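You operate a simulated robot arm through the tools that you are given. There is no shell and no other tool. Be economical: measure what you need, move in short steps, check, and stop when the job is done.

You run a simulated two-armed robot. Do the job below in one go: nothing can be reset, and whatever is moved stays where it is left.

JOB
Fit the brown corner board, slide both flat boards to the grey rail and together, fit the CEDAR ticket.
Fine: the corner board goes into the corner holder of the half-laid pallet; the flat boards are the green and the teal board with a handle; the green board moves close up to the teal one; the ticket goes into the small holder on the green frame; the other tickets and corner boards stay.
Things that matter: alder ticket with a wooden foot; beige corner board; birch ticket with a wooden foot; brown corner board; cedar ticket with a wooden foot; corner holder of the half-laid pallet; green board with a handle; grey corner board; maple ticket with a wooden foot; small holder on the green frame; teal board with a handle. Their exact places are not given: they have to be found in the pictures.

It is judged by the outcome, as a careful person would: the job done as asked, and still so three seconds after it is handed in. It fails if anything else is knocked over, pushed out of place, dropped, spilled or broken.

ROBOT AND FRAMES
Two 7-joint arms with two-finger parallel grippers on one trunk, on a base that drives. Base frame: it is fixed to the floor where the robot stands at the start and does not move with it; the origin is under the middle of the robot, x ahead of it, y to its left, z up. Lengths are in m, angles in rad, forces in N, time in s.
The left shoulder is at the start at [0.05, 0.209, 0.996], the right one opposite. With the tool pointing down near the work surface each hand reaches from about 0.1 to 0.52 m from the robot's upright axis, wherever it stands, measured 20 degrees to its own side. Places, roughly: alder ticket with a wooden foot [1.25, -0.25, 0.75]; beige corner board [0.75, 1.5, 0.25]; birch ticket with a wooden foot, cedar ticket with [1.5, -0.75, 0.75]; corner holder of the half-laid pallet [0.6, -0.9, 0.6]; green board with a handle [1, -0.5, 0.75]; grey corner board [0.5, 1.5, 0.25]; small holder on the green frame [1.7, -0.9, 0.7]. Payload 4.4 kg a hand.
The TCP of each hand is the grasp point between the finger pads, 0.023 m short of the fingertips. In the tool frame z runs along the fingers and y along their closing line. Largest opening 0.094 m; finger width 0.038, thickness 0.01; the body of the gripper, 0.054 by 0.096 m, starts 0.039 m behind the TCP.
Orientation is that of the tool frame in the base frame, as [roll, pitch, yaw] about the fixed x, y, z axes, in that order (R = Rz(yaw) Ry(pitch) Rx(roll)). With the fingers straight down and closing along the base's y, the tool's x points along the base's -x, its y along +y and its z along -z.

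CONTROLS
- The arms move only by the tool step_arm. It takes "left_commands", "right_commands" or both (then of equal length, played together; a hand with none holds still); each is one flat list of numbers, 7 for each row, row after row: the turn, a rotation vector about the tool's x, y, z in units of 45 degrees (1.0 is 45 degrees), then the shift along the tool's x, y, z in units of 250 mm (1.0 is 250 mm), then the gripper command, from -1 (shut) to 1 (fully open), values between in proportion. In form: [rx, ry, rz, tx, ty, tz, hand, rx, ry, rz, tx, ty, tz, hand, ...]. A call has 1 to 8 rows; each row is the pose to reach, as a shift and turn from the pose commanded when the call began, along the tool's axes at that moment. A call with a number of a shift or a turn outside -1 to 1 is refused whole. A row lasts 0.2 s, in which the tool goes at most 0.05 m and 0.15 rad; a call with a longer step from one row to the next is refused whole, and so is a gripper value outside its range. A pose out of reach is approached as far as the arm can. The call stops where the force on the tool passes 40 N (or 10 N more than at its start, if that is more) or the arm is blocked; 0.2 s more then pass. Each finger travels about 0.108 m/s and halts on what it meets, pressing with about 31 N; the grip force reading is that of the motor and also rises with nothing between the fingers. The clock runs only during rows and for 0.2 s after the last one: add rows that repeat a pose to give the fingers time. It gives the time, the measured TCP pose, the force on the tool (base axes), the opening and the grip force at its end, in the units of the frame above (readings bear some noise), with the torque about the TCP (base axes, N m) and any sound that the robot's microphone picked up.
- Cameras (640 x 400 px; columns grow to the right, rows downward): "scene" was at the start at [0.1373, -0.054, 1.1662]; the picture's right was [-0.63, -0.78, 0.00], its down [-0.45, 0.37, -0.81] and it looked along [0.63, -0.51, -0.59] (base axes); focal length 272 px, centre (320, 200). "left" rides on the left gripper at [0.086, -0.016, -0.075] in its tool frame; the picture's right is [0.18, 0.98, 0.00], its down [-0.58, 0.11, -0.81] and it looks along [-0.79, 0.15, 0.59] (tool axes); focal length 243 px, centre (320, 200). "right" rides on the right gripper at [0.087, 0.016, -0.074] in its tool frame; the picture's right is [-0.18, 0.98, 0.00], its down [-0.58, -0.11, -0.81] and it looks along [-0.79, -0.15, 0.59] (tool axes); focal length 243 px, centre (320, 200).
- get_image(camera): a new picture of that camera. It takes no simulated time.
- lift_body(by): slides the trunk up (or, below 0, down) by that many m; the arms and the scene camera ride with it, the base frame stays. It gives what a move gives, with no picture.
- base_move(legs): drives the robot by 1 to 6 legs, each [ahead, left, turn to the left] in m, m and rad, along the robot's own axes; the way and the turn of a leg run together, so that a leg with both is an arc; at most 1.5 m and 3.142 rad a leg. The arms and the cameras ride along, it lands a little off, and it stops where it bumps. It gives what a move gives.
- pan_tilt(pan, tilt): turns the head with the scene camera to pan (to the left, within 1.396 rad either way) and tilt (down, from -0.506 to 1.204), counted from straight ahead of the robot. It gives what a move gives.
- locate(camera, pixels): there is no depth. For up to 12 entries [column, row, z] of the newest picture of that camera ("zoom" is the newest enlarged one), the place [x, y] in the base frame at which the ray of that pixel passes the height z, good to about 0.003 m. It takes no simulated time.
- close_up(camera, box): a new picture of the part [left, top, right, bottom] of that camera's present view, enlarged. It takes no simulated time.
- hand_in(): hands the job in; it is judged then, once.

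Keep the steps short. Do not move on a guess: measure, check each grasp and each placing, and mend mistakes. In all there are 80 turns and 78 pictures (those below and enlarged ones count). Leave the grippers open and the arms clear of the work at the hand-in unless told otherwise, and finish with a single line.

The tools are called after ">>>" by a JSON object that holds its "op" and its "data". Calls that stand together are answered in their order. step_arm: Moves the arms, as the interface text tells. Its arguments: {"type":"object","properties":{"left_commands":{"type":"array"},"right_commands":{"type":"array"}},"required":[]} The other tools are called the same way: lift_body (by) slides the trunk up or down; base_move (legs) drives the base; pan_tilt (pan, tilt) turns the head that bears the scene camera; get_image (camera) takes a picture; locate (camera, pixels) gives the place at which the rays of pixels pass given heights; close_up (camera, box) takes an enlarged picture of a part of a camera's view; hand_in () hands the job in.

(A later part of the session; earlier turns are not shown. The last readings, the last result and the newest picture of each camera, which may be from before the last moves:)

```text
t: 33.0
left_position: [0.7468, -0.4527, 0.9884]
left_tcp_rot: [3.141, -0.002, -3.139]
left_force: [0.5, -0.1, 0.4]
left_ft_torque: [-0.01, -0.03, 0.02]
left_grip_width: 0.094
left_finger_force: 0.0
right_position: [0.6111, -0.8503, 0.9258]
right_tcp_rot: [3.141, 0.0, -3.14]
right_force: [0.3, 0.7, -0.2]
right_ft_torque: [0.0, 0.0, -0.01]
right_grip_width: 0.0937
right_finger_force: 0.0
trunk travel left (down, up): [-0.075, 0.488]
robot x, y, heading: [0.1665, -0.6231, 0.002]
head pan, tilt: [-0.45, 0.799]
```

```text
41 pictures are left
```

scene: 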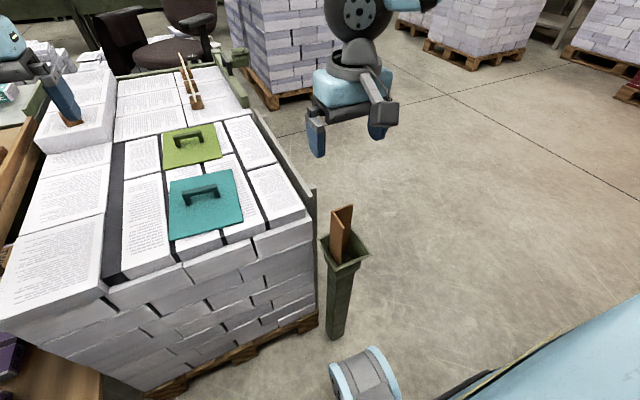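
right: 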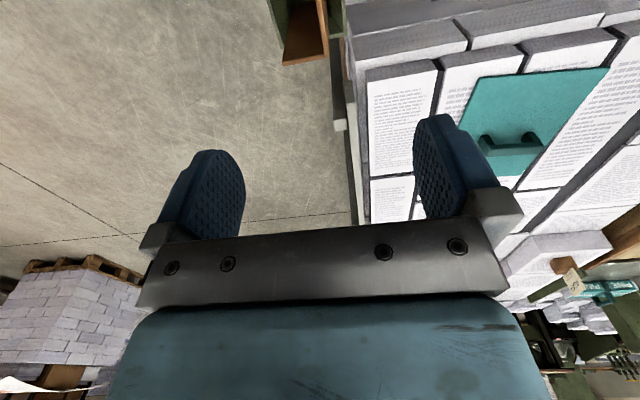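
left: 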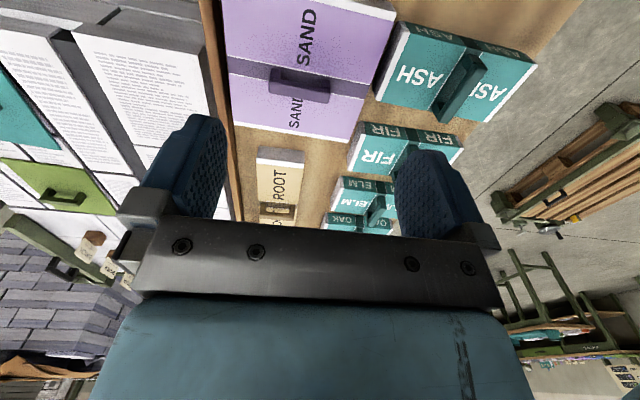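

The brown board stands in its holder. Now the flat boards: zoom and measure boards and rail.

>>> {"op": "close_up", "data": {"camera": "scene", "box": [90, 40, 340, 250]}}

>>> {"op": "locate", "data": {"camera": "scene", "pixels": [[169, 183, 0.72], [169, 183, 0.76], [233, 168, 0.72], [243, 217, 0.72], [171, 240, 0.72], [163, 137, 0.72], [213, 117, 0.72], [221, 158, 0.72], [165, 165, 0.72], [315, 190, 0.74], [252, 100, 0.74], [233, 168, 0.76]]}}

>>> {"op": "locate", "data": {"camera": "right", "pixels": [[476, 78, 0.72], [476, 78, 0.76], [608, 68, 0.72], [608, 68, 0.76]]}}

```text
1.90 times, centred on (215, 145) of scene
```

zoom: 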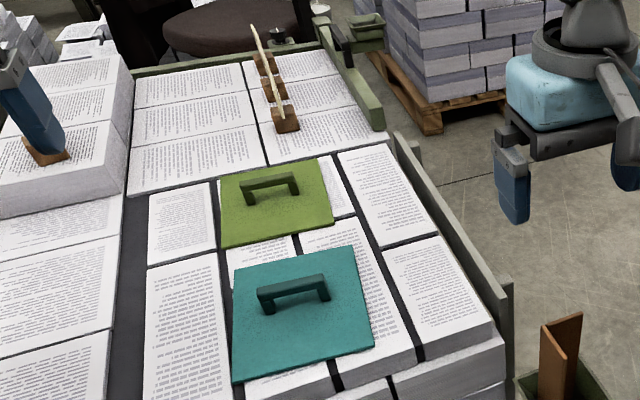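

```text
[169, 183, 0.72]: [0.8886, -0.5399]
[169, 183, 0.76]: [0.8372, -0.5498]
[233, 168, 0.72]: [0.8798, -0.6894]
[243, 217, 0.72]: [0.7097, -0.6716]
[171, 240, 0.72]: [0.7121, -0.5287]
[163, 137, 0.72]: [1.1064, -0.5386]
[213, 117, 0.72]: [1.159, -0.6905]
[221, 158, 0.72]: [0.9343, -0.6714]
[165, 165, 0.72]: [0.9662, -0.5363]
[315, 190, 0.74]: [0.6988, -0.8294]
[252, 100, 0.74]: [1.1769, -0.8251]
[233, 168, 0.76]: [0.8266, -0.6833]
```

```text
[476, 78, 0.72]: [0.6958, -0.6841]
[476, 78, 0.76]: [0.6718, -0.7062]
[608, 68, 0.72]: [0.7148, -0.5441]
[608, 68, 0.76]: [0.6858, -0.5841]
```

>>> {"op": "locate", "data": {"camera": "zoom", "pixels": [[373, 350, 0.7], [373, 350, 0.72], [232, 383, 0.7], [232, 383, 0.72], [354, 246, 0.71], [234, 272, 0.71], [334, 228, 0.71], [318, 158, 0.71], [220, 176, 0.71], [222, 248, 0.71], [501, 312, 0.71], [512, 282, 0.74]]}}

>>> {"op": "close_up", "data": {"camera": "right", "box": [340, 20, 640, 220]}}

```text
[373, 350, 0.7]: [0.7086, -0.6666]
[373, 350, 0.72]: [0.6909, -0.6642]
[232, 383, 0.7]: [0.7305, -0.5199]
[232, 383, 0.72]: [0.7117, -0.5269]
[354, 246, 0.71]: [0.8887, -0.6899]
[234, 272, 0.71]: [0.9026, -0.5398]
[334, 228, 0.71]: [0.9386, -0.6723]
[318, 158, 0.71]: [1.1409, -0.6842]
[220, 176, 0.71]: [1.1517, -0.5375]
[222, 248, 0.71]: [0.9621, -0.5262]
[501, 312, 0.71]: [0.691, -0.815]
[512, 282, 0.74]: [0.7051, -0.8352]
```

```text
2.00 times, centred on (490, 120) of right
```

zoom: 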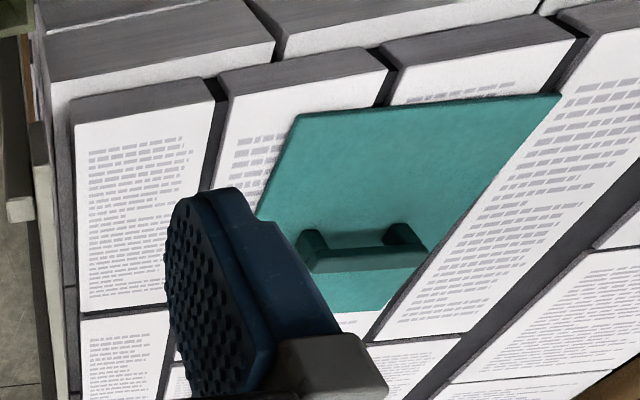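

Teal top ≈0.69, about 0.20×0.15 m, turned ≈-0.13 rad; green similar. Rail inner face near y≈-0.82. I measure the handles and the robot's own foot (bottom of the picture) to plan where to stand.

>>> {"op": "locate", "data": {"camera": "scene", "pixels": [[365, 352, 0.1], [365, 352, 0.2], [338, 365, 0.1], [385, 350, 0.1], [165, 391, 0.05], [318, 320, 0.05], [243, 72, 0.76]]}}

>>> {"op": "close_up", "data": {"camera": "scene", "box": [150, 110, 270, 250]}}

>>> {"op": "locate", "data": {"camera": "zoom", "pixels": [[173, 226, 0.73], [297, 205, 0.73], [150, 70, 0.73], [230, 50, 0.73]]}}

```text
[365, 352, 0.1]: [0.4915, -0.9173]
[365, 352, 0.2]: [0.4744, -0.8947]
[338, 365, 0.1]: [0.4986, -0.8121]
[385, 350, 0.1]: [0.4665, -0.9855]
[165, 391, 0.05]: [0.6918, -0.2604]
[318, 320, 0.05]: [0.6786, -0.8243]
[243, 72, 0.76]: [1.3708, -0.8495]
```

```text
2.86 times, centred on (210, 180) of scene
```

zoom: 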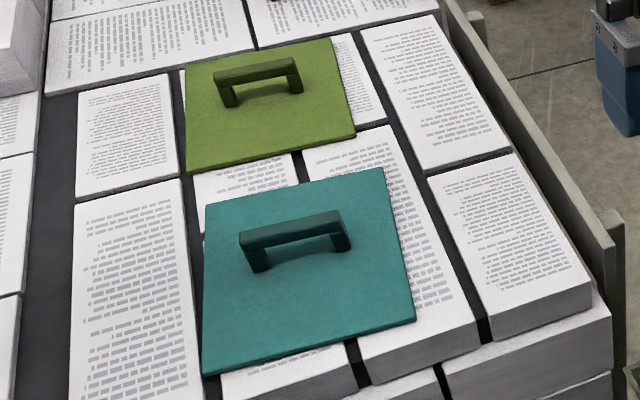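

```text
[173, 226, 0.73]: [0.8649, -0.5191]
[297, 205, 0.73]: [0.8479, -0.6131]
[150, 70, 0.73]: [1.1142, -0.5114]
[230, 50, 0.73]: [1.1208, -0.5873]
```

>>> {"op": "pan_tilt", "data": {"pan": -0.5, "tilt": 1.2}}

>>> {"op": "get_image", "data": {"camera": "scene"}}

```text
t: 33.8
left_position: [0.7462, -0.4524, 0.9874]
left_tcp_rot: [-3.14, -0.001, -3.139]
left_force: [-0.4, 0.0, -0.4]
left_ft_torque: [0.03, -0.04, -0.01]
left_grip_width: 0.0939
left_finger_force: 0.1
right_position: [0.6115, -0.8503, 0.9247]
right_tcp_rot: [3.141, 0.001, 3.14]
right_force: [-1.0, 0.5, -0.6]
right_ft_torque: [0.0, 0.02, 0.02]
right_grip_width: 0.094
right_finger_force: 0.1
trunk travel left (down, up): [-0.075, 0.488]
robot x, y, heading: [0.1635, -0.6213, 0.003]
head pan, tilt: [-0.499, 1.201]
```

```text
37 pictures are left
```

scene: 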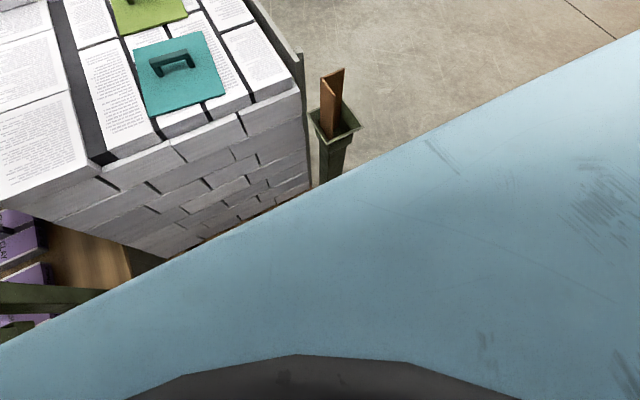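

I raise the right hand a bit, then drive around the post to the right side of the pallet and turn to face it (+y).

>>> {"op": "step_arm", "data": {"right_commands": [0, 0, 0, 0.15, 0, -0.1, 1, 0, 0, 0, 0.3, 0, -0.2, 1, 0, 0, 0, 0.4, 0, -0.3, 1]}}

>>> {"op": "base_move", "data": {"legs": [[-0.07, 0, 0], [0, -0.73, 0], [0.94, 0, 0], [0, 0, 1.571]]}}

>>> {"op": "pan_tilt", "data": {"pan": 0.1, "tilt": 0.75}}

>>> {"op": "get_image", "data": {"camera": "scene"}}

```text
t: 34.6
left_position: [0.745, -0.4531, 0.9887]
left_tcp_rot: [-3.141, 0.0, -3.14]
left_force: [0.1, -0.1, -0.3]
left_ft_torque: [0.01, -0.01, -0.04]
left_grip_width: 0.0942
left_finger_force: 0.1
right_position: [0.5114, -0.8495, 1.0003]
right_tcp_rot: [-3.14, 0.0, -3.141]
right_force: [-1.3, 0.2, 0.6]
right_ft_torque: [0.01, -0.03, -0.01]
right_grip_width: 0.0939
right_finger_force: 0.1
trunk travel left (down, up): [-0.075, 0.488]
robot x, y, heading: [0.1673, -0.6158, 0.002]
head pan, tilt: [-0.499, 1.201]
```

```text
t: 50.3
left_position: [0.8678, -0.7682, 0.9882]
left_tcp_rot: [3.141, -0.001, -1.588]
left_force: [-0.3, 0.1, -0.7]
left_ft_torque: [0.0, 0.02, 0.04]
left_grip_width: 0.0938
left_finger_force: 0.1
right_position: [1.2607, -1.0088, 1.0007]
right_tcp_rot: [-3.141, 0.0, -1.59]
right_force: [0.1, -0.4, 0.5]
right_ft_torque: [0.02, 0.01, -0.03]
right_grip_width: 0.094
right_finger_force: 0.1
trunk travel left (down, up): [-0.075, 0.488]
robot x, y, heading: [1.025, -1.3533, 1.554]
head pan, tilt: [-0.499, 1.201]
```

```text
t: 51.3
left_position: [0.8678, -0.7682, 0.9878]
left_tcp_rot: [-3.141, 0.0, -1.588]
left_force: [-0.5, -0.1, 0.1]
left_ft_torque: [0.0, 0.02, 0.02]
left_grip_width: 0.094
left_finger_force: 0.0
right_position: [1.2588, -1.0087, 0.9997]
right_tcp_rot: [3.141, 0.001, -1.589]
right_force: [-1.0, 0.1, 0.2]
right_ft_torque: [0.02, -0.01, 0.0]
right_grip_width: 0.094
right_finger_force: 0.0
trunk travel left (down, up): [-0.075, 0.488]
robot x, y, heading: [1.0219, -1.3505, 1.554]
head pan, tilt: [0.099, 0.75]
```

```text
36 pictures are left
```

scene: 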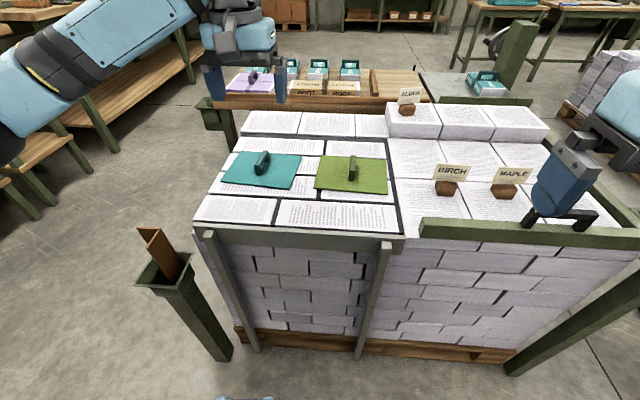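

Clear view: grey rail in front, both boards, green frame to the right. I measure boards, handles and rail.

>>> {"op": "close_up", "data": {"camera": "scene", "box": [190, 130, 410, 260]}}

>>> {"op": "locate", "data": {"camera": "zoom", "pixels": [[207, 72, 0.73], [217, 72, 0.73], [470, 85, 0.73], [190, 66, 0.692], [322, 78, 0.692], [92, 149, 0.692], [275, 172, 0.692], [382, 75, 0.692], [570, 97, 0.692], [370, 170, 0.692], [575, 183, 0.692], [50, 286, 0.71]]}}

>>> {"op": "get_image", "data": {"camera": "left"}}

```text
2.91 times, centred on (300, 195) of scene
```

zoom: 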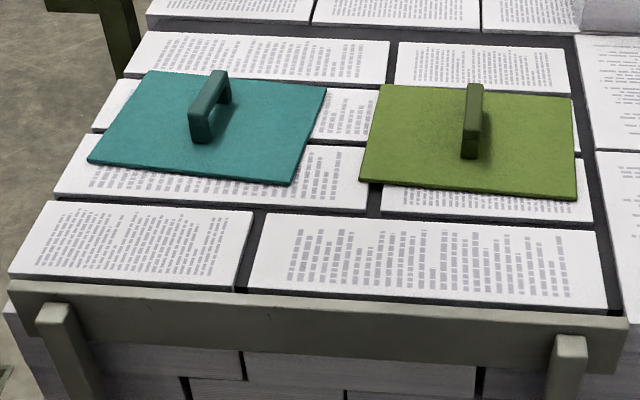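

```text
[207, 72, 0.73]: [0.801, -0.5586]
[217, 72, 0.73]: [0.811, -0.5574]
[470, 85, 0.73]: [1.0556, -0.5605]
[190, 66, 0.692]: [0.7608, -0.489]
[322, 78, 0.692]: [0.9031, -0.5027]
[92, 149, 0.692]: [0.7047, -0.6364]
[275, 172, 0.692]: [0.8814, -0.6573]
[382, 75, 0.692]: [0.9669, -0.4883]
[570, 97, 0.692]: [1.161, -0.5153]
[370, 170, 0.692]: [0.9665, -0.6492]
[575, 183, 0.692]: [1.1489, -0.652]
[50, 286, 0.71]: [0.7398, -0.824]
```

```text
34 pictures are left
```

left: 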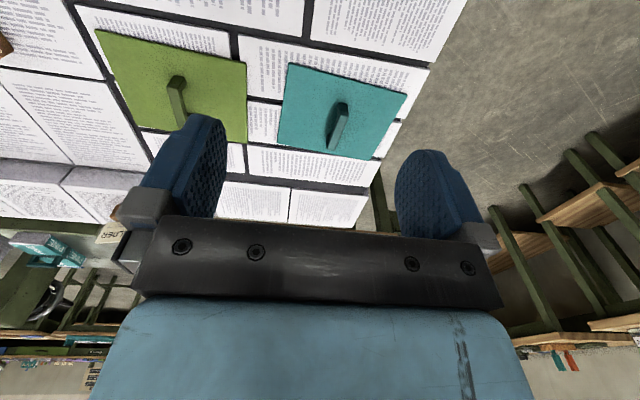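

>>> {"op": "locate", "data": {"camera": "zoom", "pixels": [[150, 72, 0.692], [327, 88, 0.692], [88, 160, 0.692], [297, 185, 0.692], [297, 185, 0.73], [380, 85, 0.692], [572, 97, 0.692], [360, 180, 0.692], [577, 200, 0.692], [577, 200, 0.73], [12, 280, 0.71], [625, 318, 0.71]]}}

>>> {"op": "locate", "data": {"camera": "left", "pixels": [[287, 64, 0.692], [287, 64, 0.73], [406, 95, 0.692], [370, 160, 0.692], [96, 30, 0.692], [96, 30, 0.73], [246, 63, 0.692], [247, 143, 0.692], [331, 145, 0.73], [345, 104, 0.73], [177, 78, 0.73]]}}

>>> {"op": "locate", "data": {"camera": "scene", "pixels": [[262, 152, 0.73], [257, 168, 0.73], [352.5, 157, 0.73], [350.5, 172, 0.73]]}}

```text
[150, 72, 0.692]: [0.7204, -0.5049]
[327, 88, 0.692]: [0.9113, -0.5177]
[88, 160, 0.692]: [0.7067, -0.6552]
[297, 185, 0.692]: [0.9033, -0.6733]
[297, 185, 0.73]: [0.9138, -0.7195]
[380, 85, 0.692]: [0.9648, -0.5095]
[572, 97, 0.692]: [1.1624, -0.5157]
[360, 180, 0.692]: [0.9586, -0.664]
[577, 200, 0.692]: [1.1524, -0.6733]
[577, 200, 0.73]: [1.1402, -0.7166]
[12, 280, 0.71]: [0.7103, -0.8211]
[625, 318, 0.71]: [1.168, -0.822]
```

```text
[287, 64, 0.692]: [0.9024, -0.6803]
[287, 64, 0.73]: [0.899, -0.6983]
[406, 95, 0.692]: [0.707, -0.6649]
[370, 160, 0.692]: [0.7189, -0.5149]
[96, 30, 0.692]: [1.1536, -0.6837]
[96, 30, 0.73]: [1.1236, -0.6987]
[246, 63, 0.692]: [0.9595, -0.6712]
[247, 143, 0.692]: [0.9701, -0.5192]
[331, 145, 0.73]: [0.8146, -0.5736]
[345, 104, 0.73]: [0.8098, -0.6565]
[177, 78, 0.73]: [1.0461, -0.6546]
```

```text
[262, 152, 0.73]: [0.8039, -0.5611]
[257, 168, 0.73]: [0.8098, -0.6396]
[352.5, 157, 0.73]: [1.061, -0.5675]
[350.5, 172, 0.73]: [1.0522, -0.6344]
```

>>> {"op": "pan_tilt", "data": {"pan": 0.1, "tilt": 0.95}}

>>> {"op": "get_image", "data": {"camera": "scene"}}

```text
t: 52.1
left_position: [0.8674, -0.7679, 0.989]
left_tcp_rot: [3.141, 0.0, -1.589]
left_force: [-0.6, 0.7, 0.1]
left_ft_torque: [0.03, 0.01, 0.02]
left_grip_width: 0.0941
left_finger_force: 0.0
right_position: [1.2599, -1.0094, 1.0008]
right_tcp_rot: [3.14, 0.001, -1.589]
right_force: [-0.1, -0.9, -0.5]
right_ft_torque: [-0.05, 0.01, -0.02]
right_grip_width: 0.0938
right_finger_force: 0.1
trunk travel left (down, up): [-0.075, 0.488]
robot x, y, heading: [1.0213, -1.3535, 1.552]
head pan, tilt: [0.099, 0.949]
```

```text
33 pictures are left
```

scene: 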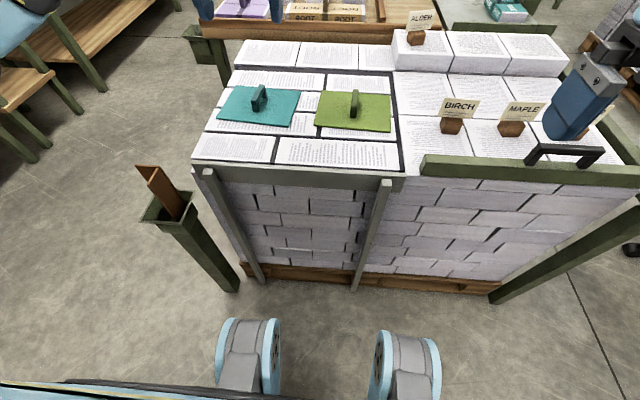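

>>> {"op": "locate", "data": {"camera": "scene", "pixels": [[250, 320, 0.1], [250, 320, 0.2], [405, 333, 0.1], [405, 333, 0.2], [218, 330, 0.1], [440, 350, 0.1], [260, 280, 0.0], [355, 290, 0.0], [238, 290, 0.0]]}}

```text
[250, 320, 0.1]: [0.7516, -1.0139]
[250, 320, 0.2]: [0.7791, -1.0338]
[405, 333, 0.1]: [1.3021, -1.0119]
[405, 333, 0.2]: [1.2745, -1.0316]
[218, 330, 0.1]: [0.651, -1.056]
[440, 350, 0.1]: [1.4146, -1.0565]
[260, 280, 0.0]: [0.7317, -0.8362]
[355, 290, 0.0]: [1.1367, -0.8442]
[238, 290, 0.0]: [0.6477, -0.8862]
```

Wheel fronts are ≈0.34 m ahead of the axis, ±0.38 m wide; rail posts at y≈-0.84. I can drive ahead about 0.14. I do that with a small shift right, and lower the trunk 0.07 to gain reach.

>>> {"op": "base_move", "data": {"legs": [[0, -0.04, 0.018], [0.14, 0, 0]]}}

>>> {"op": "lift_body", "data": {"by": -0.07}}

```text
t: 54.0
left_position: [0.8973, -0.6327, 0.9883]
left_tcp_rot: [3.141, -0.002, -1.57]
left_force: [-0.3, -0.3, -0.2]
left_ft_torque: [-0.04, 0.02, 0.0]
left_grip_width: 0.0941
left_finger_force: 0.0
right_position: [1.2946, -0.8688, 1.0003]
right_tcp_rot: [3.141, 0.0, -1.572]
right_force: [-0.6, 0.1, 0.7]
right_ft_torque: [0.01, -0.01, 0.0]
right_grip_width: 0.094
right_finger_force: 0.1
trunk travel left (down, up): [-0.075, 0.488]
robot x, y, heading: [1.064, -1.2159, 1.567]
head pan, tilt: [0.099, 0.949]
```

```text
t: 55.1
left_position: [0.8969, -0.6343, 0.9198]
left_tcp_rot: [-3.141, -0.001, -1.572]
left_force: [0.3, -0.9, 0.3]
left_ft_torque: [0.03, 0.03, -0.01]
left_grip_width: 0.0942
left_finger_force: 0.2
right_position: [1.2946, -0.8699, 0.9314]
right_tcp_rot: [3.14, 0.002, -1.573]
right_force: [0.1, -0.7, 0.3]
right_ft_torque: [0.01, 0.02, 0.0]
right_grip_width: 0.0939
right_finger_force: 0.1
trunk travel left (down, up): [-0.005, 0.558]
robot x, y, heading: [1.0632, -1.2188, 1.577]
head pan, tilt: [0.099, 0.949]
```

>>> {"op": "step_arm", "data": {"left_commands": [0, 0, 0, 0.012, 0.18, 0, 1, 0, 0, 0, 0.024, 0.36, 0, 1, 0, 0, 0, 0.024, 0.36, 0.15, 1, 0, 0, 0, 0.024, 0.36, 0.3, 1, 0, 0, 0, 0.024, 0.36, 0.44, 1, 0, 0, 0, 0.024, 0.36, 0.44, 1]}}

>>> {"op": "get_image", "data": {"camera": "left"}}

```text
t: 56.5
left_position: [0.8066, -0.6413, 0.8094]
left_tcp_rot: [-3.141, 0.0, -1.571]
left_force: [-1.1, -0.2, 0.4]
left_ft_torque: [0.02, 0.0, 0.02]
left_grip_width: 0.0942
left_finger_force: 0.1
right_position: [1.2939, -0.869, 0.9312]
right_tcp_rot: [-3.14, -0.001, -1.572]
right_force: [0.2, -0.1, 0.6]
right_ft_torque: [0.0, 0.0, -0.01]
right_grip_width: 0.094
right_finger_force: 0.1
trunk travel left (down, up): [-0.005, 0.558]
robot x, y, heading: [1.0618, -1.2178, 1.569]
head pan, tilt: [0.099, 0.949]
```

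```text
32 pictures are left
```

left: 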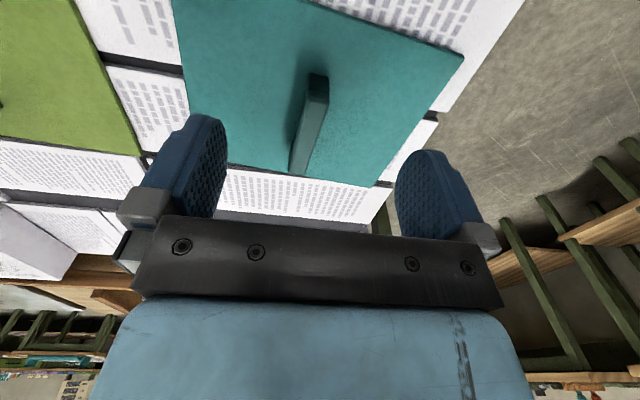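

Reachable. I locate the handle bar in this picture (near end ≈(318,76), top edge far end ≈(302,135)).

>>> {"op": "close_up", "data": {"camera": "left", "box": [240, 50, 380, 200]}}

>>> {"op": "locate", "data": {"camera": "left", "pixels": [[318, 76, 0.735], [318, 76, 0.75], [318, 98, 0.735], [300, 172, 0.735], [300, 172, 0.75]]}}

```text
2.67 times, centred on (310, 125) of left
```

zoom: 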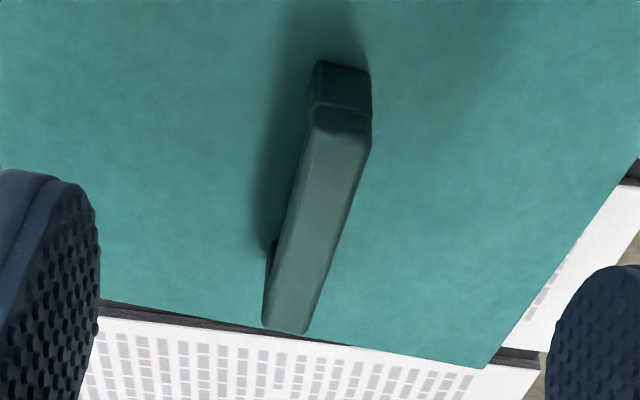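

```text
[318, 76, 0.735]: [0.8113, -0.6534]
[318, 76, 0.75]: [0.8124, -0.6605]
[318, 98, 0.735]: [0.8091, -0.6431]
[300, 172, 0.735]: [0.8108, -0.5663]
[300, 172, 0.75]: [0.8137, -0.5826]
```

Bar centre x≈0.810, y from -0.645 to -0.575. I go down around its near half and close.

>>> {"op": "step_arm", "data": {"left_commands": [0, 0, 0, -0.03, -0.013, 0.12, 1, 0, 0, 0, -0.03, -0.013, 0.24, 1, 0, 0, 0, -0.03, -0.013, 0.31, 1, 0, 0, 0, -0.03, -0.013, 0.31, 1]}}

>>> {"op": "get_image", "data": {"camera": "left"}}

```text
t: 57.5
left_position: [0.81, -0.6332, 0.7316]
left_tcp_rot: [-3.14, 0.0, -1.571]
left_force: [-0.1, 0.4, -0.8]
left_ft_torque: [0.01, -0.03, -0.01]
left_grip_width: 0.0941
left_finger_force: 0.1
right_position: [1.2944, -0.868, 0.9297]
right_tcp_rot: [-3.142, 0.002, -1.571]
right_force: [-0.1, -0.2, -0.9]
right_ft_torque: [0.02, -0.03, -0.02]
right_grip_width: 0.0939
right_finger_force: 0.1
trunk travel left (down, up): [-0.005, 0.558]
robot x, y, heading: [1.0595, -1.218, 1.573]
head pan, tilt: [0.099, 0.949]
```

```text
30 pictures are left
```

left: 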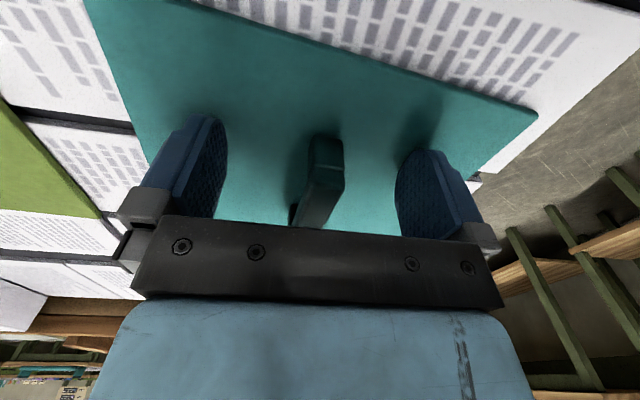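

>>> {"op": "step_arm", "data": {"left_commands": [0, 0, 0, 0, 0, 0, -1, 0, 0, 0, 0, 0, 0, -1, 0, 0, 0, 0, 0, 0, -1, 0, 0, 0, 0, 0, 0, -1]}}

>>> {"op": "get_image", "data": {"camera": "left"}}

```text
t: 58.5
left_position: [0.8105, -0.6338, 0.732]
left_tcp_rot: [-3.14, -0.001, -1.572]
left_force: [0.3, 0.5, 0.7]
left_ft_torque: [-0.03, -0.02, 0.1]
left_grip_width: 0.0156
left_finger_force: 31.8
right_position: [1.2937, -0.87, 0.9314]
right_tcp_rot: [3.141, -0.001, -1.573]
right_force: [-0.9, -0.4, 0.2]
right_ft_torque: [0.0, -0.01, 0.01]
right_grip_width: 0.0938
right_finger_force: 0.1
trunk travel left (down, up): [-0.005, 0.558]
robot x, y, heading: [1.0652, -1.2148, 1.569]
head pan, tilt: [0.099, 0.949]
```

```text
29 pictures are left
```

left: 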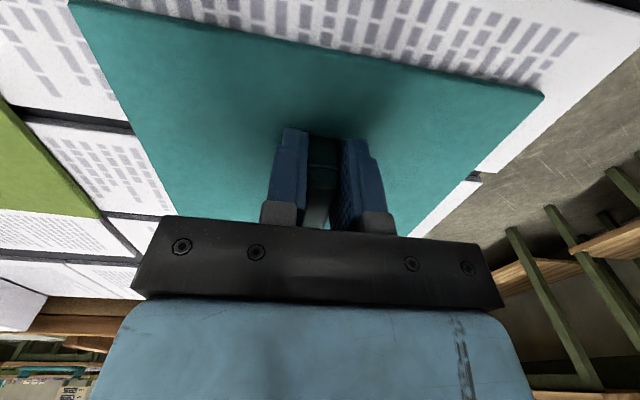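

>>> {"op": "locate", "data": {"camera": "left", "pixels": [[75, 4, 0.7], [543, 93, 0.7], [174, 215, 0.7]]}}

```text
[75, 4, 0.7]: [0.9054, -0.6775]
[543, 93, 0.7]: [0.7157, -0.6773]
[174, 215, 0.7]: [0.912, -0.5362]
```

The grip squared the board: near edge at y=-0.677. I slide it 0.135 m toward the rail.

>>> {"op": "step_arm", "data": {"left_commands": [0, 0, 0, 0.06, 0, 0, -1, 0, 0, 0, 0.16, 0, 0, -1, 0, 0, 0, 0.26, 0, 0, -1, 0, 0, 0, 0.36, 0, 0, -1, 0, 0, 0, 0.44, 0, 0, -1, 0, 0, 0, 0.5, 0, 0, -1, 0, 0, 0, 0.54, 0, 0, -1, 0, 0, 0, 0.54, 0, 0, -1]}}

>>> {"op": "get_image", "data": {"camera": "scene"}}

```text
t: 60.3
left_position: [0.8117, -0.7683, 0.7308]
left_tcp_rot: [3.141, 0.0, -1.575]
left_force: [0.2, 3.0, 9.2]
left_ft_torque: [-0.1, -0.02, 0.02]
left_grip_width: 0.0157
left_finger_force: 31.2
right_position: [1.2951, -0.8697, 0.9308]
right_tcp_rot: [3.141, 0.0, -1.572]
right_force: [0.8, 0.7, 0.5]
right_ft_torque: [0.02, 0.01, 0.01]
right_grip_width: 0.094
right_finger_force: 0.1
trunk travel left (down, up): [-0.005, 0.558]
robot x, y, heading: [1.0622, -1.2213, 1.573]
head pan, tilt: [0.099, 0.949]
```

```text
28 pictures are left
```

scene: 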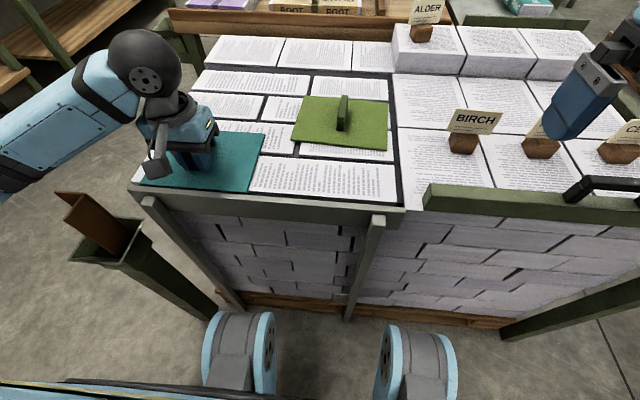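

Close to the rail. I go on in 4 mm steps until contact shows.

>>> {"op": "step_arm", "data": {"left_commands": [0, 0, 0, 0.016, 0, 0, -1, 0, 0, 0, 0.032, 0, 0, -1, 0, 0, 0, 0.048, 0, 0, -1, 0, 0, 0, 0.06, 0, 0, -1, 0, 0, 0, 0.06, 0, 0, -1]}}

>>> {"op": "close_up", "data": {"camera": "scene", "box": [120, 120, 270, 230]}}

```text
t: 61.5
left_position: [0.8114, -0.7825, 0.7307]
left_tcp_rot: [3.14, -0.003, -1.573]
left_force: [3.8, 24.8, 1.8]
left_ft_torque: [0.47, -0.07, 0.02]
left_grip_width: 0.0158
left_finger_force: 30.6
right_position: [1.2961, -0.8682, 0.9302]
right_tcp_rot: [3.141, -0.001, -1.573]
right_force: [-0.6, -0.3, -0.1]
right_ft_torque: [-0.03, 0.02, -0.03]
right_grip_width: 0.0939
right_finger_force: 0.1
trunk travel left (down, up): [-0.005, 0.558]
robot x, y, heading: [1.0679, -1.2163, 1.566]
head pan, tilt: [0.099, 0.949]
```

```text
3.64 times, centred on (195, 175) of scene
```

zoom: 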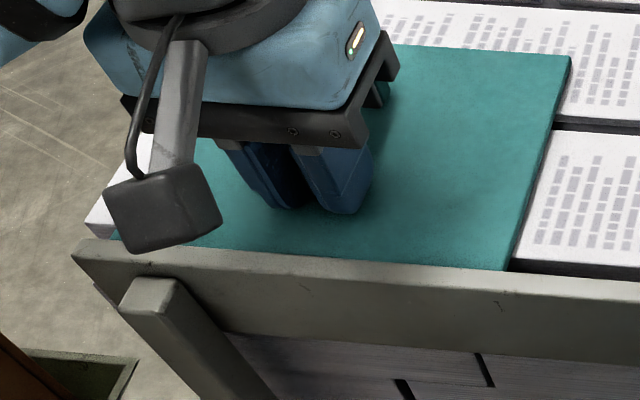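

Teal is against the rail (25 N). Open and rise.

>>> {"op": "step_arm", "data": {"left_commands": [0, 0, 0, -0.004, 0, 0, -0.2, 0, 0, 0, -0.004, 0, 0, 1, 0, 0, 0, -0.004, 0, 0, 1, 0, 0, 0, -0.004, 0, 0, 1, 0, 0, 0, -0.004, 0, -0.15, 1, 0, 0, 0, -0.004, 0, -0.33, 1, 0, 0, 0, -0.004, 0, -0.5, 1, 0, 0, 0, -0.004, 0, -0.5, 1]}}

>>> {"op": "get_image", "data": {"camera": "left"}}

```text
t: 63.3
left_position: [0.809, -0.7809, 0.8558]
left_tcp_rot: [-3.14, 0.0, -1.571]
left_force: [0.5, -0.3, 0.3]
left_ft_torque: [-0.02, -0.03, 0.0]
left_grip_width: 0.094
left_finger_force: 0.1
right_position: [1.293, -0.8695, 0.931]
right_tcp_rot: [3.141, -0.001, -1.572]
right_force: [0.4, -0.1, 0.8]
right_ft_torque: [-0.01, 0.01, -0.01]
right_grip_width: 0.094
right_finger_force: 0.0
trunk travel left (down, up): [-0.005, 0.558]
robot x, y, heading: [1.0643, -1.2159, 1.569]
head pan, tilt: [0.099, 0.949]
```

```text
26 pictures are left
```

left: 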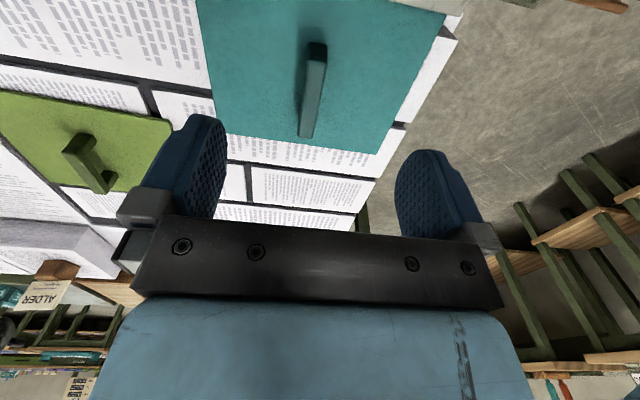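

Teal lies along the rail. Next I bring the left hand over the green handle, staying high.

>>> {"op": "step_arm", "data": {"left_commands": [0, 0, 0, -0.09, -0.16, 0, 1, 0, 0, 0, -0.18, -0.32, 0, 1, 0, 0, 0, -0.27, -0.48, 0, 1, 0, 0, 0, -0.36, -0.64, 0, 1, 0, 0, 0, -0.45, -0.8, 0, 1, 0, 0, 0, -0.54, -0.97, 0, 1, 0, 0, 0, -0.56, -0.99, 0.16, 1, 0, 0, 0, -0.56, -0.99, 0.16, 1]}}

>>> {"op": "get_image", "data": {"camera": "left"}}

```text
t: 65.1
left_position: [1.0587, -0.6422, 0.8155]
left_tcp_rot: [-3.142, -0.001, -1.572]
left_force: [-0.2, 0.1, 0.0]
left_ft_torque: [0.0, 0.02, 0.05]
left_grip_width: 0.0938
left_finger_force: 0.1
right_position: [1.295, -0.8693, 0.9309]
right_tcp_rot: [3.14, -0.001, -1.572]
right_force: [0.0, -0.2, 0.3]
right_ft_torque: [-0.02, 0.0, 0.03]
right_grip_width: 0.0939
right_finger_force: 0.0
trunk travel left (down, up): [-0.005, 0.558]
robot x, y, heading: [1.0651, -1.2158, 1.573]
head pan, tilt: [0.099, 0.949]
```

```text
25 pictures are left
```

left: 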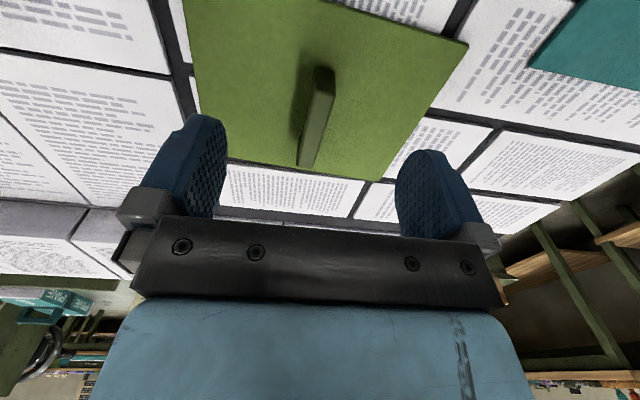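

Handle is centred between the fingers. Descend and grip.

>>> {"op": "step_arm", "data": {"left_commands": [0, 0, 0, -0.025, 0, 0.12, 1, 0, 0, 0, -0.025, 0, 0.24, 1, 0, 0, 0, -0.025, 0, 0.335, 1, 0, 0, 0, -0.025, 0, 0.335, 1, 0, 0, 0, -0.025, 0, 0.335, -1, 0, 0, 0, -0.025, 0, 0.335, -1, 0, 0, 0, -0.025, 0, 0.335, -1, 0, 0, 0, -0.025, 0, 0.335, -1]}}

>>> {"op": "get_image", "data": {"camera": "left"}}

```text
t: 66.9
left_position: [1.0593, -0.6377, 0.7451]
left_tcp_rot: [3.135, 0.022, -1.57]
left_force: [0.1, 0.1, 0.7]
left_ft_torque: [-0.05, -0.11, 0.01]
left_grip_width: 0.0156
left_finger_force: 30.9
right_position: [1.2971, -0.8728, 0.9329]
right_tcp_rot: [3.136, 0.007, -1.573]
right_force: [-0.1, 0.7, 0.1]
right_ft_torque: [0.0, -0.02, -0.01]
right_grip_width: 0.0941
right_finger_force: 0.0
trunk travel left (down, up): [-0.005, 0.558]
robot x, y, heading: [1.0639, -1.2167, 1.571]
head pan, tilt: [0.099, 0.949]
```

```text
24 pictures are left
```

left: 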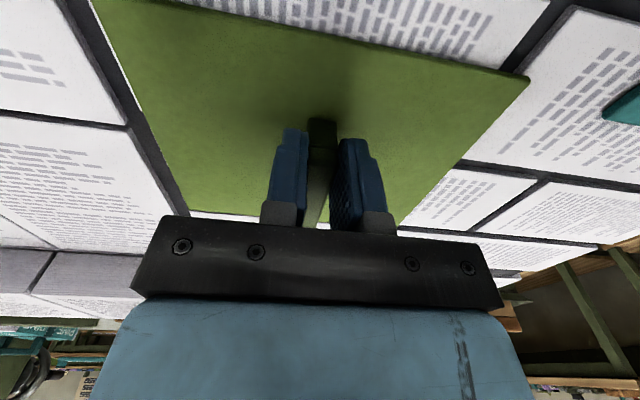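

The hand stopped 13 mm higher than asked and both wrists show a small tilt: maybe the arms touch each other. I look.

>>> {"op": "pan_tilt", "data": {"pan": 0.0, "tilt": 0.8}}

>>> {"op": "get_image", "data": {"camera": "scene"}}

```text
t: 67.6
left_position: [1.06, -0.6385, 0.745]
left_tcp_rot: [3.134, 0.022, -1.571]
left_force: [-0.1, 0.3, 0.2]
left_ft_torque: [-0.03, -0.05, 0.04]
left_grip_width: 0.0158
left_finger_force: 30.7
right_position: [1.299, -0.8746, 0.9317]
right_tcp_rot: [3.137, 0.01, -1.572]
right_force: [-0.9, 0.6, -0.3]
right_ft_torque: [0.02, -0.01, -0.01]
right_grip_width: 0.094
right_finger_force: 0.2
trunk travel left (down, up): [-0.005, 0.558]
robot x, y, heading: [1.0645, -1.2159, 1.574]
head pan, tilt: [0.0, 0.799]
```

```text
23 pictures are left
```

scene: 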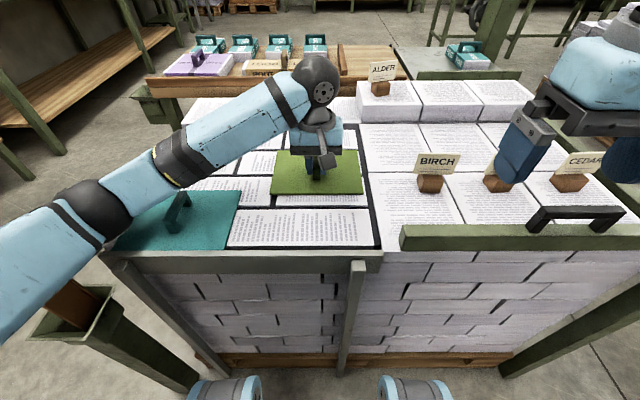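

The left elbow hangs low over the teal board/rail. I let go of the green handle, rise, and will shift the base to the right so the arm needn't cross. First release, raise both hands, and check the frame leg's place.

>>> {"op": "step_arm", "data": {"left_commands": [0, 0, 0, 0, 0, 0, 1, 0, 0, 0, 0, 0, 0, 1, 0, 0, 0, 0, 0, 0, 1, 0, 0, 0, 0, 0, -0.15, 1, 0, 0, 0, 0, 0, -0.33, 1, 0, 0, 0, 0, 0, -0.5, 1, 0, 0, 0, 0, 0, -0.6, 1, 0, 0, 0, 0, 0, -0.6, 1], "right_commands": [0, 0, 0, 0, 0, -0.1, 1, 0, 0, 0, 0, 0, -0.2, 1, 0, 0, 0, 0.1, 0, -0.3, 1, 0, 0, 0, 0.2, 0, -0.4, 1, 0, 0, 0, 0.3, 0, -0.4, 1, 0, 0, 0, 0.4, 0, -0.4, 1, 0, 0, 0, 0.4, 0, -0.4, 1, 0, 0, 0, 0.4, 0, -0.4, 1]}}

>>> {"op": "locate", "data": {"camera": "scene", "pixels": [[500, 370, 0.0], [525, 372, 0.0], [555, 187, 0.72], [590, 187, 0.72], [430, 190, 0.71], [498, 187, 0.71], [401, 240, 0.75], [640, 240, 0.75]]}}

>>> {"op": "get_image", "data": {"camera": "scene"}}

```text
t: 69.4
left_position: [1.0582, -0.6377, 0.8819]
left_tcp_rot: [3.141, 0.001, -1.573]
left_force: [-0.4, -0.2, 0.2]
left_ft_torque: [-0.02, -0.02, 0.0]
left_grip_width: 0.0939
left_finger_force: 0.1
right_position: [1.2947, -0.9678, 1.0293]
right_tcp_rot: [3.141, 0.001, -1.571]
right_force: [0.2, 0.1, 0.2]
right_ft_torque: [0.01, 0.0, -0.01]
right_grip_width: 0.094
right_finger_force: 0.1
trunk travel left (down, up): [-0.005, 0.558]
robot x, y, heading: [1.0631, -1.2177, 1.57]
head pan, tilt: [0.0, 0.799]
```

```text
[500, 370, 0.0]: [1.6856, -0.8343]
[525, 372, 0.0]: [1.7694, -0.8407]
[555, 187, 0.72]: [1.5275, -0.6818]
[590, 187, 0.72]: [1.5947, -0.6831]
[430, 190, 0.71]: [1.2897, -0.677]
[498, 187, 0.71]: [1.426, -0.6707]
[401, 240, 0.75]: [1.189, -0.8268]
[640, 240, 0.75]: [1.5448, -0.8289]
```

```text
22 pictures are left
```

scene: 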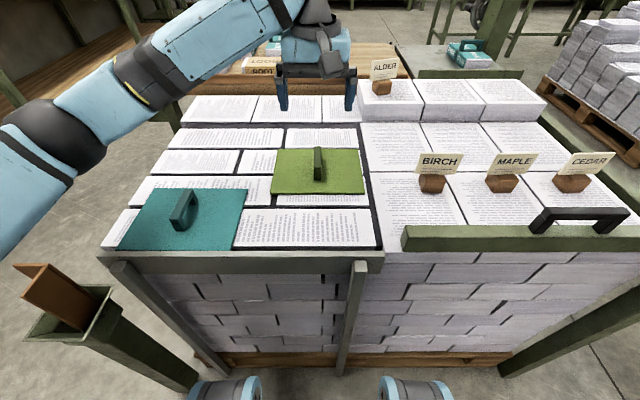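

The arms are free again. Drive right 0.19 m, keeping distance.

>>> {"op": "base_move", "data": {"legs": [[0, -0.19, 0]]}}

>>> {"op": "close_up", "data": {"camera": "scene", "box": [0, 130, 320, 330]}}

```text
t: 71.7
left_position: [1.2526, -0.6377, 0.8811]
left_tcp_rot: [-3.141, 0.001, -1.573]
left_force: [0.2, 0.5, 0.0]
left_ft_torque: [0.01, 0.0, 0.04]
left_grip_width: 0.0938
left_finger_force: 0.0
right_position: [1.4869, -0.9687, 1.0298]
right_tcp_rot: [-3.141, 0.0, -1.576]
right_force: [0.2, 0.0, -0.9]
right_ft_torque: [-0.01, -0.01, -0.01]
right_grip_width: 0.094
right_finger_force: 0.0
trunk travel left (down, up): [-0.005, 0.558]
robot x, y, heading: [1.2586, -1.215, 1.57]
head pan, tilt: [0.0, 0.799]
```

```text
2.00 times, centred on (160, 230) of scene
```

zoom: 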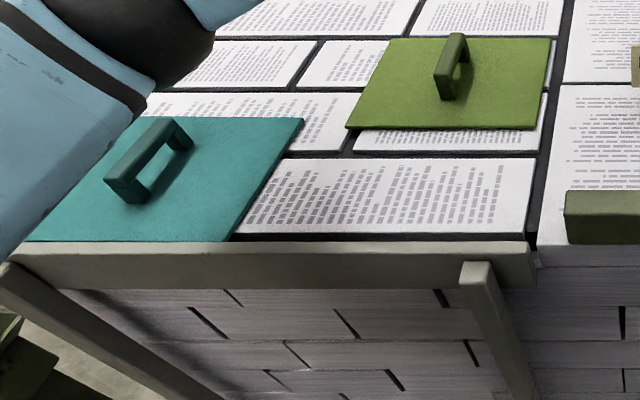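

Teal is flush with the rail. I move the left hand back over the green handle (x≈1.059).

>>> {"op": "step_arm", "data": {"left_commands": [0, 0, 0, 0, 0.19, 0, 1, 0, 0, 0, 0, 0.38, 0, 1, 0, 0, 0, 0, 0.57, 0, 1, 0, 0, 0, -0.02, 0.74, 0.05, 1, 0, 0, 0, -0.02, 0.776, 0.2, 1, 0, 0, 0, -0.02, 0.776, 0.35, 1, 0, 0, 0, -0.02, 0.776, 0.35, 1]}}

>>> {"op": "get_image", "data": {"camera": "left"}}

```text
t: 73.3
left_position: [1.0575, -0.6321, 0.7933]
left_tcp_rot: [3.141, 0.0, -1.573]
left_force: [0.1, 0.0, -0.1]
left_ft_torque: [-0.01, -0.01, -0.02]
left_grip_width: 0.094
left_finger_force: 0.1
right_position: [1.4875, -0.9685, 1.0294]
right_tcp_rot: [3.14, 0.0, -1.575]
right_force: [0.3, 0.1, 0.0]
right_ft_torque: [-0.01, 0.0, 0.01]
right_grip_width: 0.0941
right_finger_force: 0.0
trunk travel left (down, up): [-0.005, 0.558]
robot x, y, heading: [1.2583, -1.2177, 1.57]
head pan, tilt: [0.0, 0.799]
```

```text
20 pictures are left
```

left: 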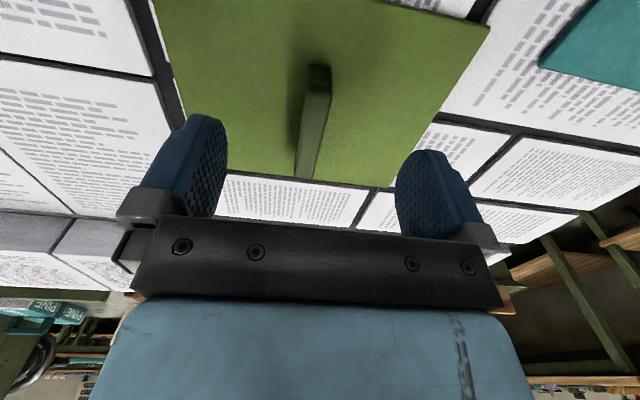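

>>> {"op": "step_arm", "data": {"left_commands": [0, 0, 0, 0, 0, 0.12, 1, 0, 0, 0, 0, 0, 0.245, 1, 0, 0, 0, 0, 0, 0.245, 1, 0, 0, 0, 0, 0, 0.245, -1, 0, 0, 0, 0, 0, 0.245, -1, 0, 0, 0, 0, 0, 0.245, -1, 0, 0, 0, 0, 0, 0.245, -1]}}

>>> {"op": "get_image", "data": {"camera": "left"}}

>>> {"op": "locate", "data": {"camera": "left", "pixels": [[528, 77, 0.7], [92, 2, 0.7]]}}

```text
t: 74.9
left_position: [1.0628, -0.6337, 0.7465]
left_tcp_rot: [3.13, 0.021, -1.57]
left_force: [0.3, 1.8, 1.5]
left_ft_torque: [-0.1, -0.19, 0.06]
left_grip_width: 0.0155
left_finger_force: 31.6
right_position: [1.4943, -0.9726, 1.0289]
right_tcp_rot: [3.13, 0.004, -1.574]
right_force: [0.9, -0.6, 0.0]
right_ft_torque: [0.0, -0.01, 0.01]
right_grip_width: 0.0935
right_finger_force: 0.0
trunk travel left (down, up): [-0.005, 0.558]
robot x, y, heading: [1.2548, -1.2187, 1.567]
head pan, tilt: [0.0, 0.799]
```

```text
19 pictures are left
```

left: 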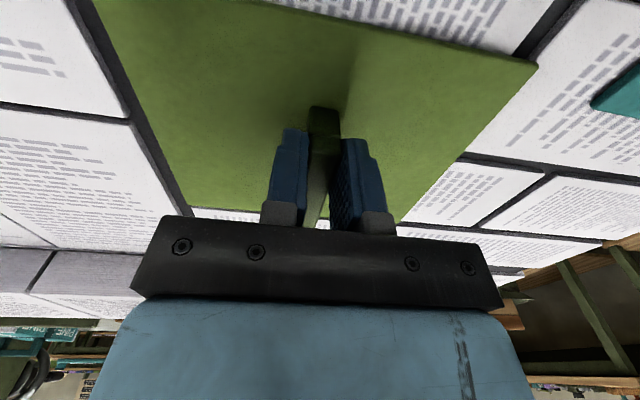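

```text
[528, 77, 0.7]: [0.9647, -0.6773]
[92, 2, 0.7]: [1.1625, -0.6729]
```

Gripped, but again the arm rests on something (elbow near rail) and z stays 0.746. The grip is good at this height, so I ease the command up 14 mm to unload, and look at the elbow before pulling.

>>> {"op": "step_arm", "data": {"left_commands": [0, 0, 0, 0, 0, -0.03, -1, 0, 0, 0, 0, 0, -0.058, -1, 0, 0, 0, 0, 0, -0.058, -1]}}

>>> {"op": "pan_tilt", "data": {"pan": 0.45, "tilt": 0.8}}

>>> {"op": "get_image", "data": {"camera": "scene"}}

```text
t: 75.7
left_position: [1.0577, -0.6426, 0.7558]
left_tcp_rot: [3.127, 0.013, -1.562]
left_force: [0.3, 1.0, 1.4]
left_ft_torque: [-0.06, 0.03, 0.0]
left_grip_width: 0.0157
left_finger_force: 30.8
right_position: [1.4954, -0.9808, 1.0302]
right_tcp_rot: [3.131, 0.014, -1.568]
right_force: [0.8, -0.3, 0.8]
right_ft_torque: [0.04, 0.06, -0.01]
right_grip_width: 0.0941
right_finger_force: 0.1
trunk travel left (down, up): [-0.005, 0.558]
robot x, y, heading: [1.2568, -1.2185, 1.572]
head pan, tilt: [0.0, 0.799]
```

```text
t: 76.6
left_position: [1.0588, -0.6406, 0.7589]
left_tcp_rot: [3.131, 0.017, -1.57]
left_force: [6.6, 2.7, 8.4]
left_ft_torque: [-0.1, 0.36, -0.01]
left_grip_width: 0.0155
left_finger_force: 30.8
right_position: [1.4927, -0.9791, 1.0314]
right_tcp_rot: [3.133, 0.018, -1.57]
right_force: [-1.6, 1.7, -0.1]
right_ft_torque: [-0.08, -0.09, 0.0]
right_grip_width: 0.094
right_finger_force: 0.0
trunk travel left (down, up): [-0.005, 0.558]
robot x, y, heading: [1.2565, -1.217, 1.57]
head pan, tilt: [0.45, 0.799]
```

```text
18 pictures are left
```

scene: 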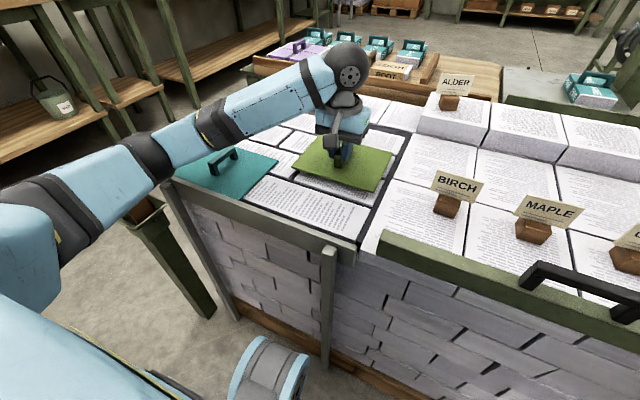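

The elbow/forearm is resting near the rail; pulling like this could scrape. I release, rise, and raise the trunk 0.06 so the elbow is higher, then try again.

>>> {"op": "step_arm", "data": {"left_commands": [0, 0, 0, 0, 0, 0.03, -1, 0, 0, 0, 0, 0, 0.04, 1, 0, 0, 0, 0, 0, 0.04, 1, 0, 0, 0, 0, 0, 0.04, 1, 0, 0, 0, 0, 0, -0.1, 1, 0, 0, 0, 0, 0, -0.25, 1, 0, 0, 0, 0, 0, -0.3, 1, 0, 0, 0, 0, 0, -0.3, 1]}}

>>> {"op": "lift_body", "data": {"by": 0.06}}

```text
t: 78.4
left_position: [1.0581, -0.6295, 0.8237]
left_tcp_rot: [-3.14, 0.0, -1.576]
left_force: [-0.5, -0.2, 0.6]
left_ft_torque: [0.02, -0.01, 0.01]
left_grip_width: 0.0937
left_finger_force: 0.0
right_position: [1.4857, -0.9661, 1.029]
right_tcp_rot: [3.141, 0.001, -1.575]
right_force: [-0.3, 0.4, 0.7]
right_ft_torque: [0.03, -0.05, -0.02]
right_grip_width: 0.0939
right_finger_force: 0.1
trunk travel left (down, up): [-0.005, 0.558]
robot x, y, heading: [1.2578, -1.216, 1.569]
head pan, tilt: [0.45, 0.799]
```

```text
t: 79.4
left_position: [1.0578, -0.6321, 0.8811]
left_tcp_rot: [-3.141, 0.0, -1.572]
left_force: [-0.1, -0.2, 0.3]
left_ft_torque: [0.0, 0.03, 0.02]
left_grip_width: 0.094
left_finger_force: 0.1
right_position: [1.4868, -0.9673, 1.0908]
right_tcp_rot: [3.14, -0.001, -1.575]
right_force: [0.3, 0.8, 0.5]
right_ft_torque: [-0.02, 0.02, 0.03]
right_grip_width: 0.0938
right_finger_force: 0.0
trunk travel left (down, up): [-0.065, 0.498]
robot x, y, heading: [1.2577, -1.217, 1.563]
head pan, tilt: [0.45, 0.799]
```

>>> {"op": "step_arm", "data": {"left_commands": [0, 0, 0, 0.03, -0.003, 0.15, 1, 0, 0, 0, 0.03, -0.003, 0.3, 1, 0, 0, 0, 0.03, -0.003, 0.45, 1, 0, 0, 0, 0.03, -0.003, 0.555, 1, 0, 0, 0, 0.03, -0.003, 0.555, 1]}}

```text
t: 80.6
left_position: [1.0602, -0.6372, 0.7429]
left_tcp_rot: [3.141, 0.001, -1.572]
left_force: [-0.5, -0.4, -0.5]
left_ft_torque: [0.02, -0.03, -0.04]
left_grip_width: 0.094
left_finger_force: 0.0
right_position: [1.4871, -0.9692, 1.0899]
right_tcp_rot: [-3.141, 0.0, -1.575]
right_force: [0.2, 1.1, 0.5]
right_ft_torque: [-0.03, -0.03, -0.01]
right_grip_width: 0.0941
right_finger_force: 0.1
trunk travel left (down, up): [-0.065, 0.498]
robot x, y, heading: [1.2583, -1.2179, 1.569]
head pan, tilt: [0.45, 0.799]
```

No tilt and full reach now. Down 8 mm more, grip, and start a short pull.

>>> {"op": "step_arm", "data": {"left_commands": [0, 0, 0, 0, 0, 0.03, 1, 0, 0, 0, 0, 0, 0.03, -1, 0, 0, 0, 0, 0, 0.03, -1, 0, 0, 0, 0, 0, 0.03, -1, 0, 0, 0, 0, 0, 0.03, -1, 0, 0, 0, 0.08, 0, 0.03, -1, 0, 0, 0, 0.16, 0, 0.03, -1, 0, 0, 0, 0.16, 0, 0.03, -1]}}

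>>> {"op": "get_image", "data": {"camera": "left"}}

```text
t: 82.4
left_position: [1.0585, -0.68, 0.7378]
left_tcp_rot: [3.141, 0.0, -1.573]
left_force: [-1.1, -0.9, 1.2]
left_ft_torque: [-0.06, 0.02, 0.0]
left_grip_width: 0.0158
left_finger_force: 31.1
right_position: [1.4873, -0.9671, 1.0908]
right_tcp_rot: [-3.14, -0.001, -1.575]
right_force: [0.3, -0.9, -0.8]
right_ft_torque: [-0.01, -0.03, -0.01]
right_grip_width: 0.094
right_finger_force: 0.0
trunk travel left (down, up): [-0.065, 0.498]
robot x, y, heading: [1.2556, -1.2176, 1.565]
head pan, tilt: [0.45, 0.799]
```

```text
17 pictures are left
```

left: 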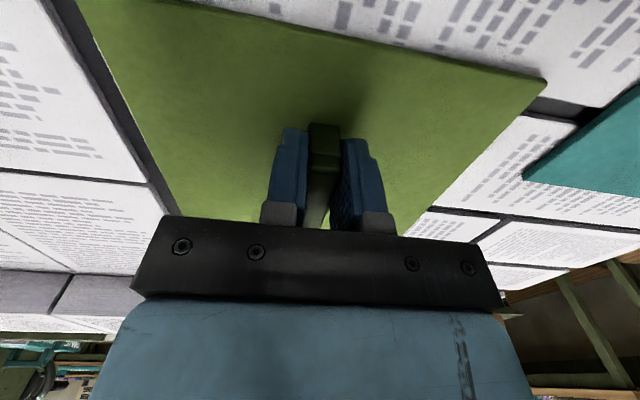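

>>> {"op": "locate", "data": {"camera": "left", "pixels": [[545, 80, 0.7], [83, 4, 0.7], [522, 178, 0.7]]}}

```text
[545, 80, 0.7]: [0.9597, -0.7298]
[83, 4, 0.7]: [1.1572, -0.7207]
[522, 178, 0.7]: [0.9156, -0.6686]
```

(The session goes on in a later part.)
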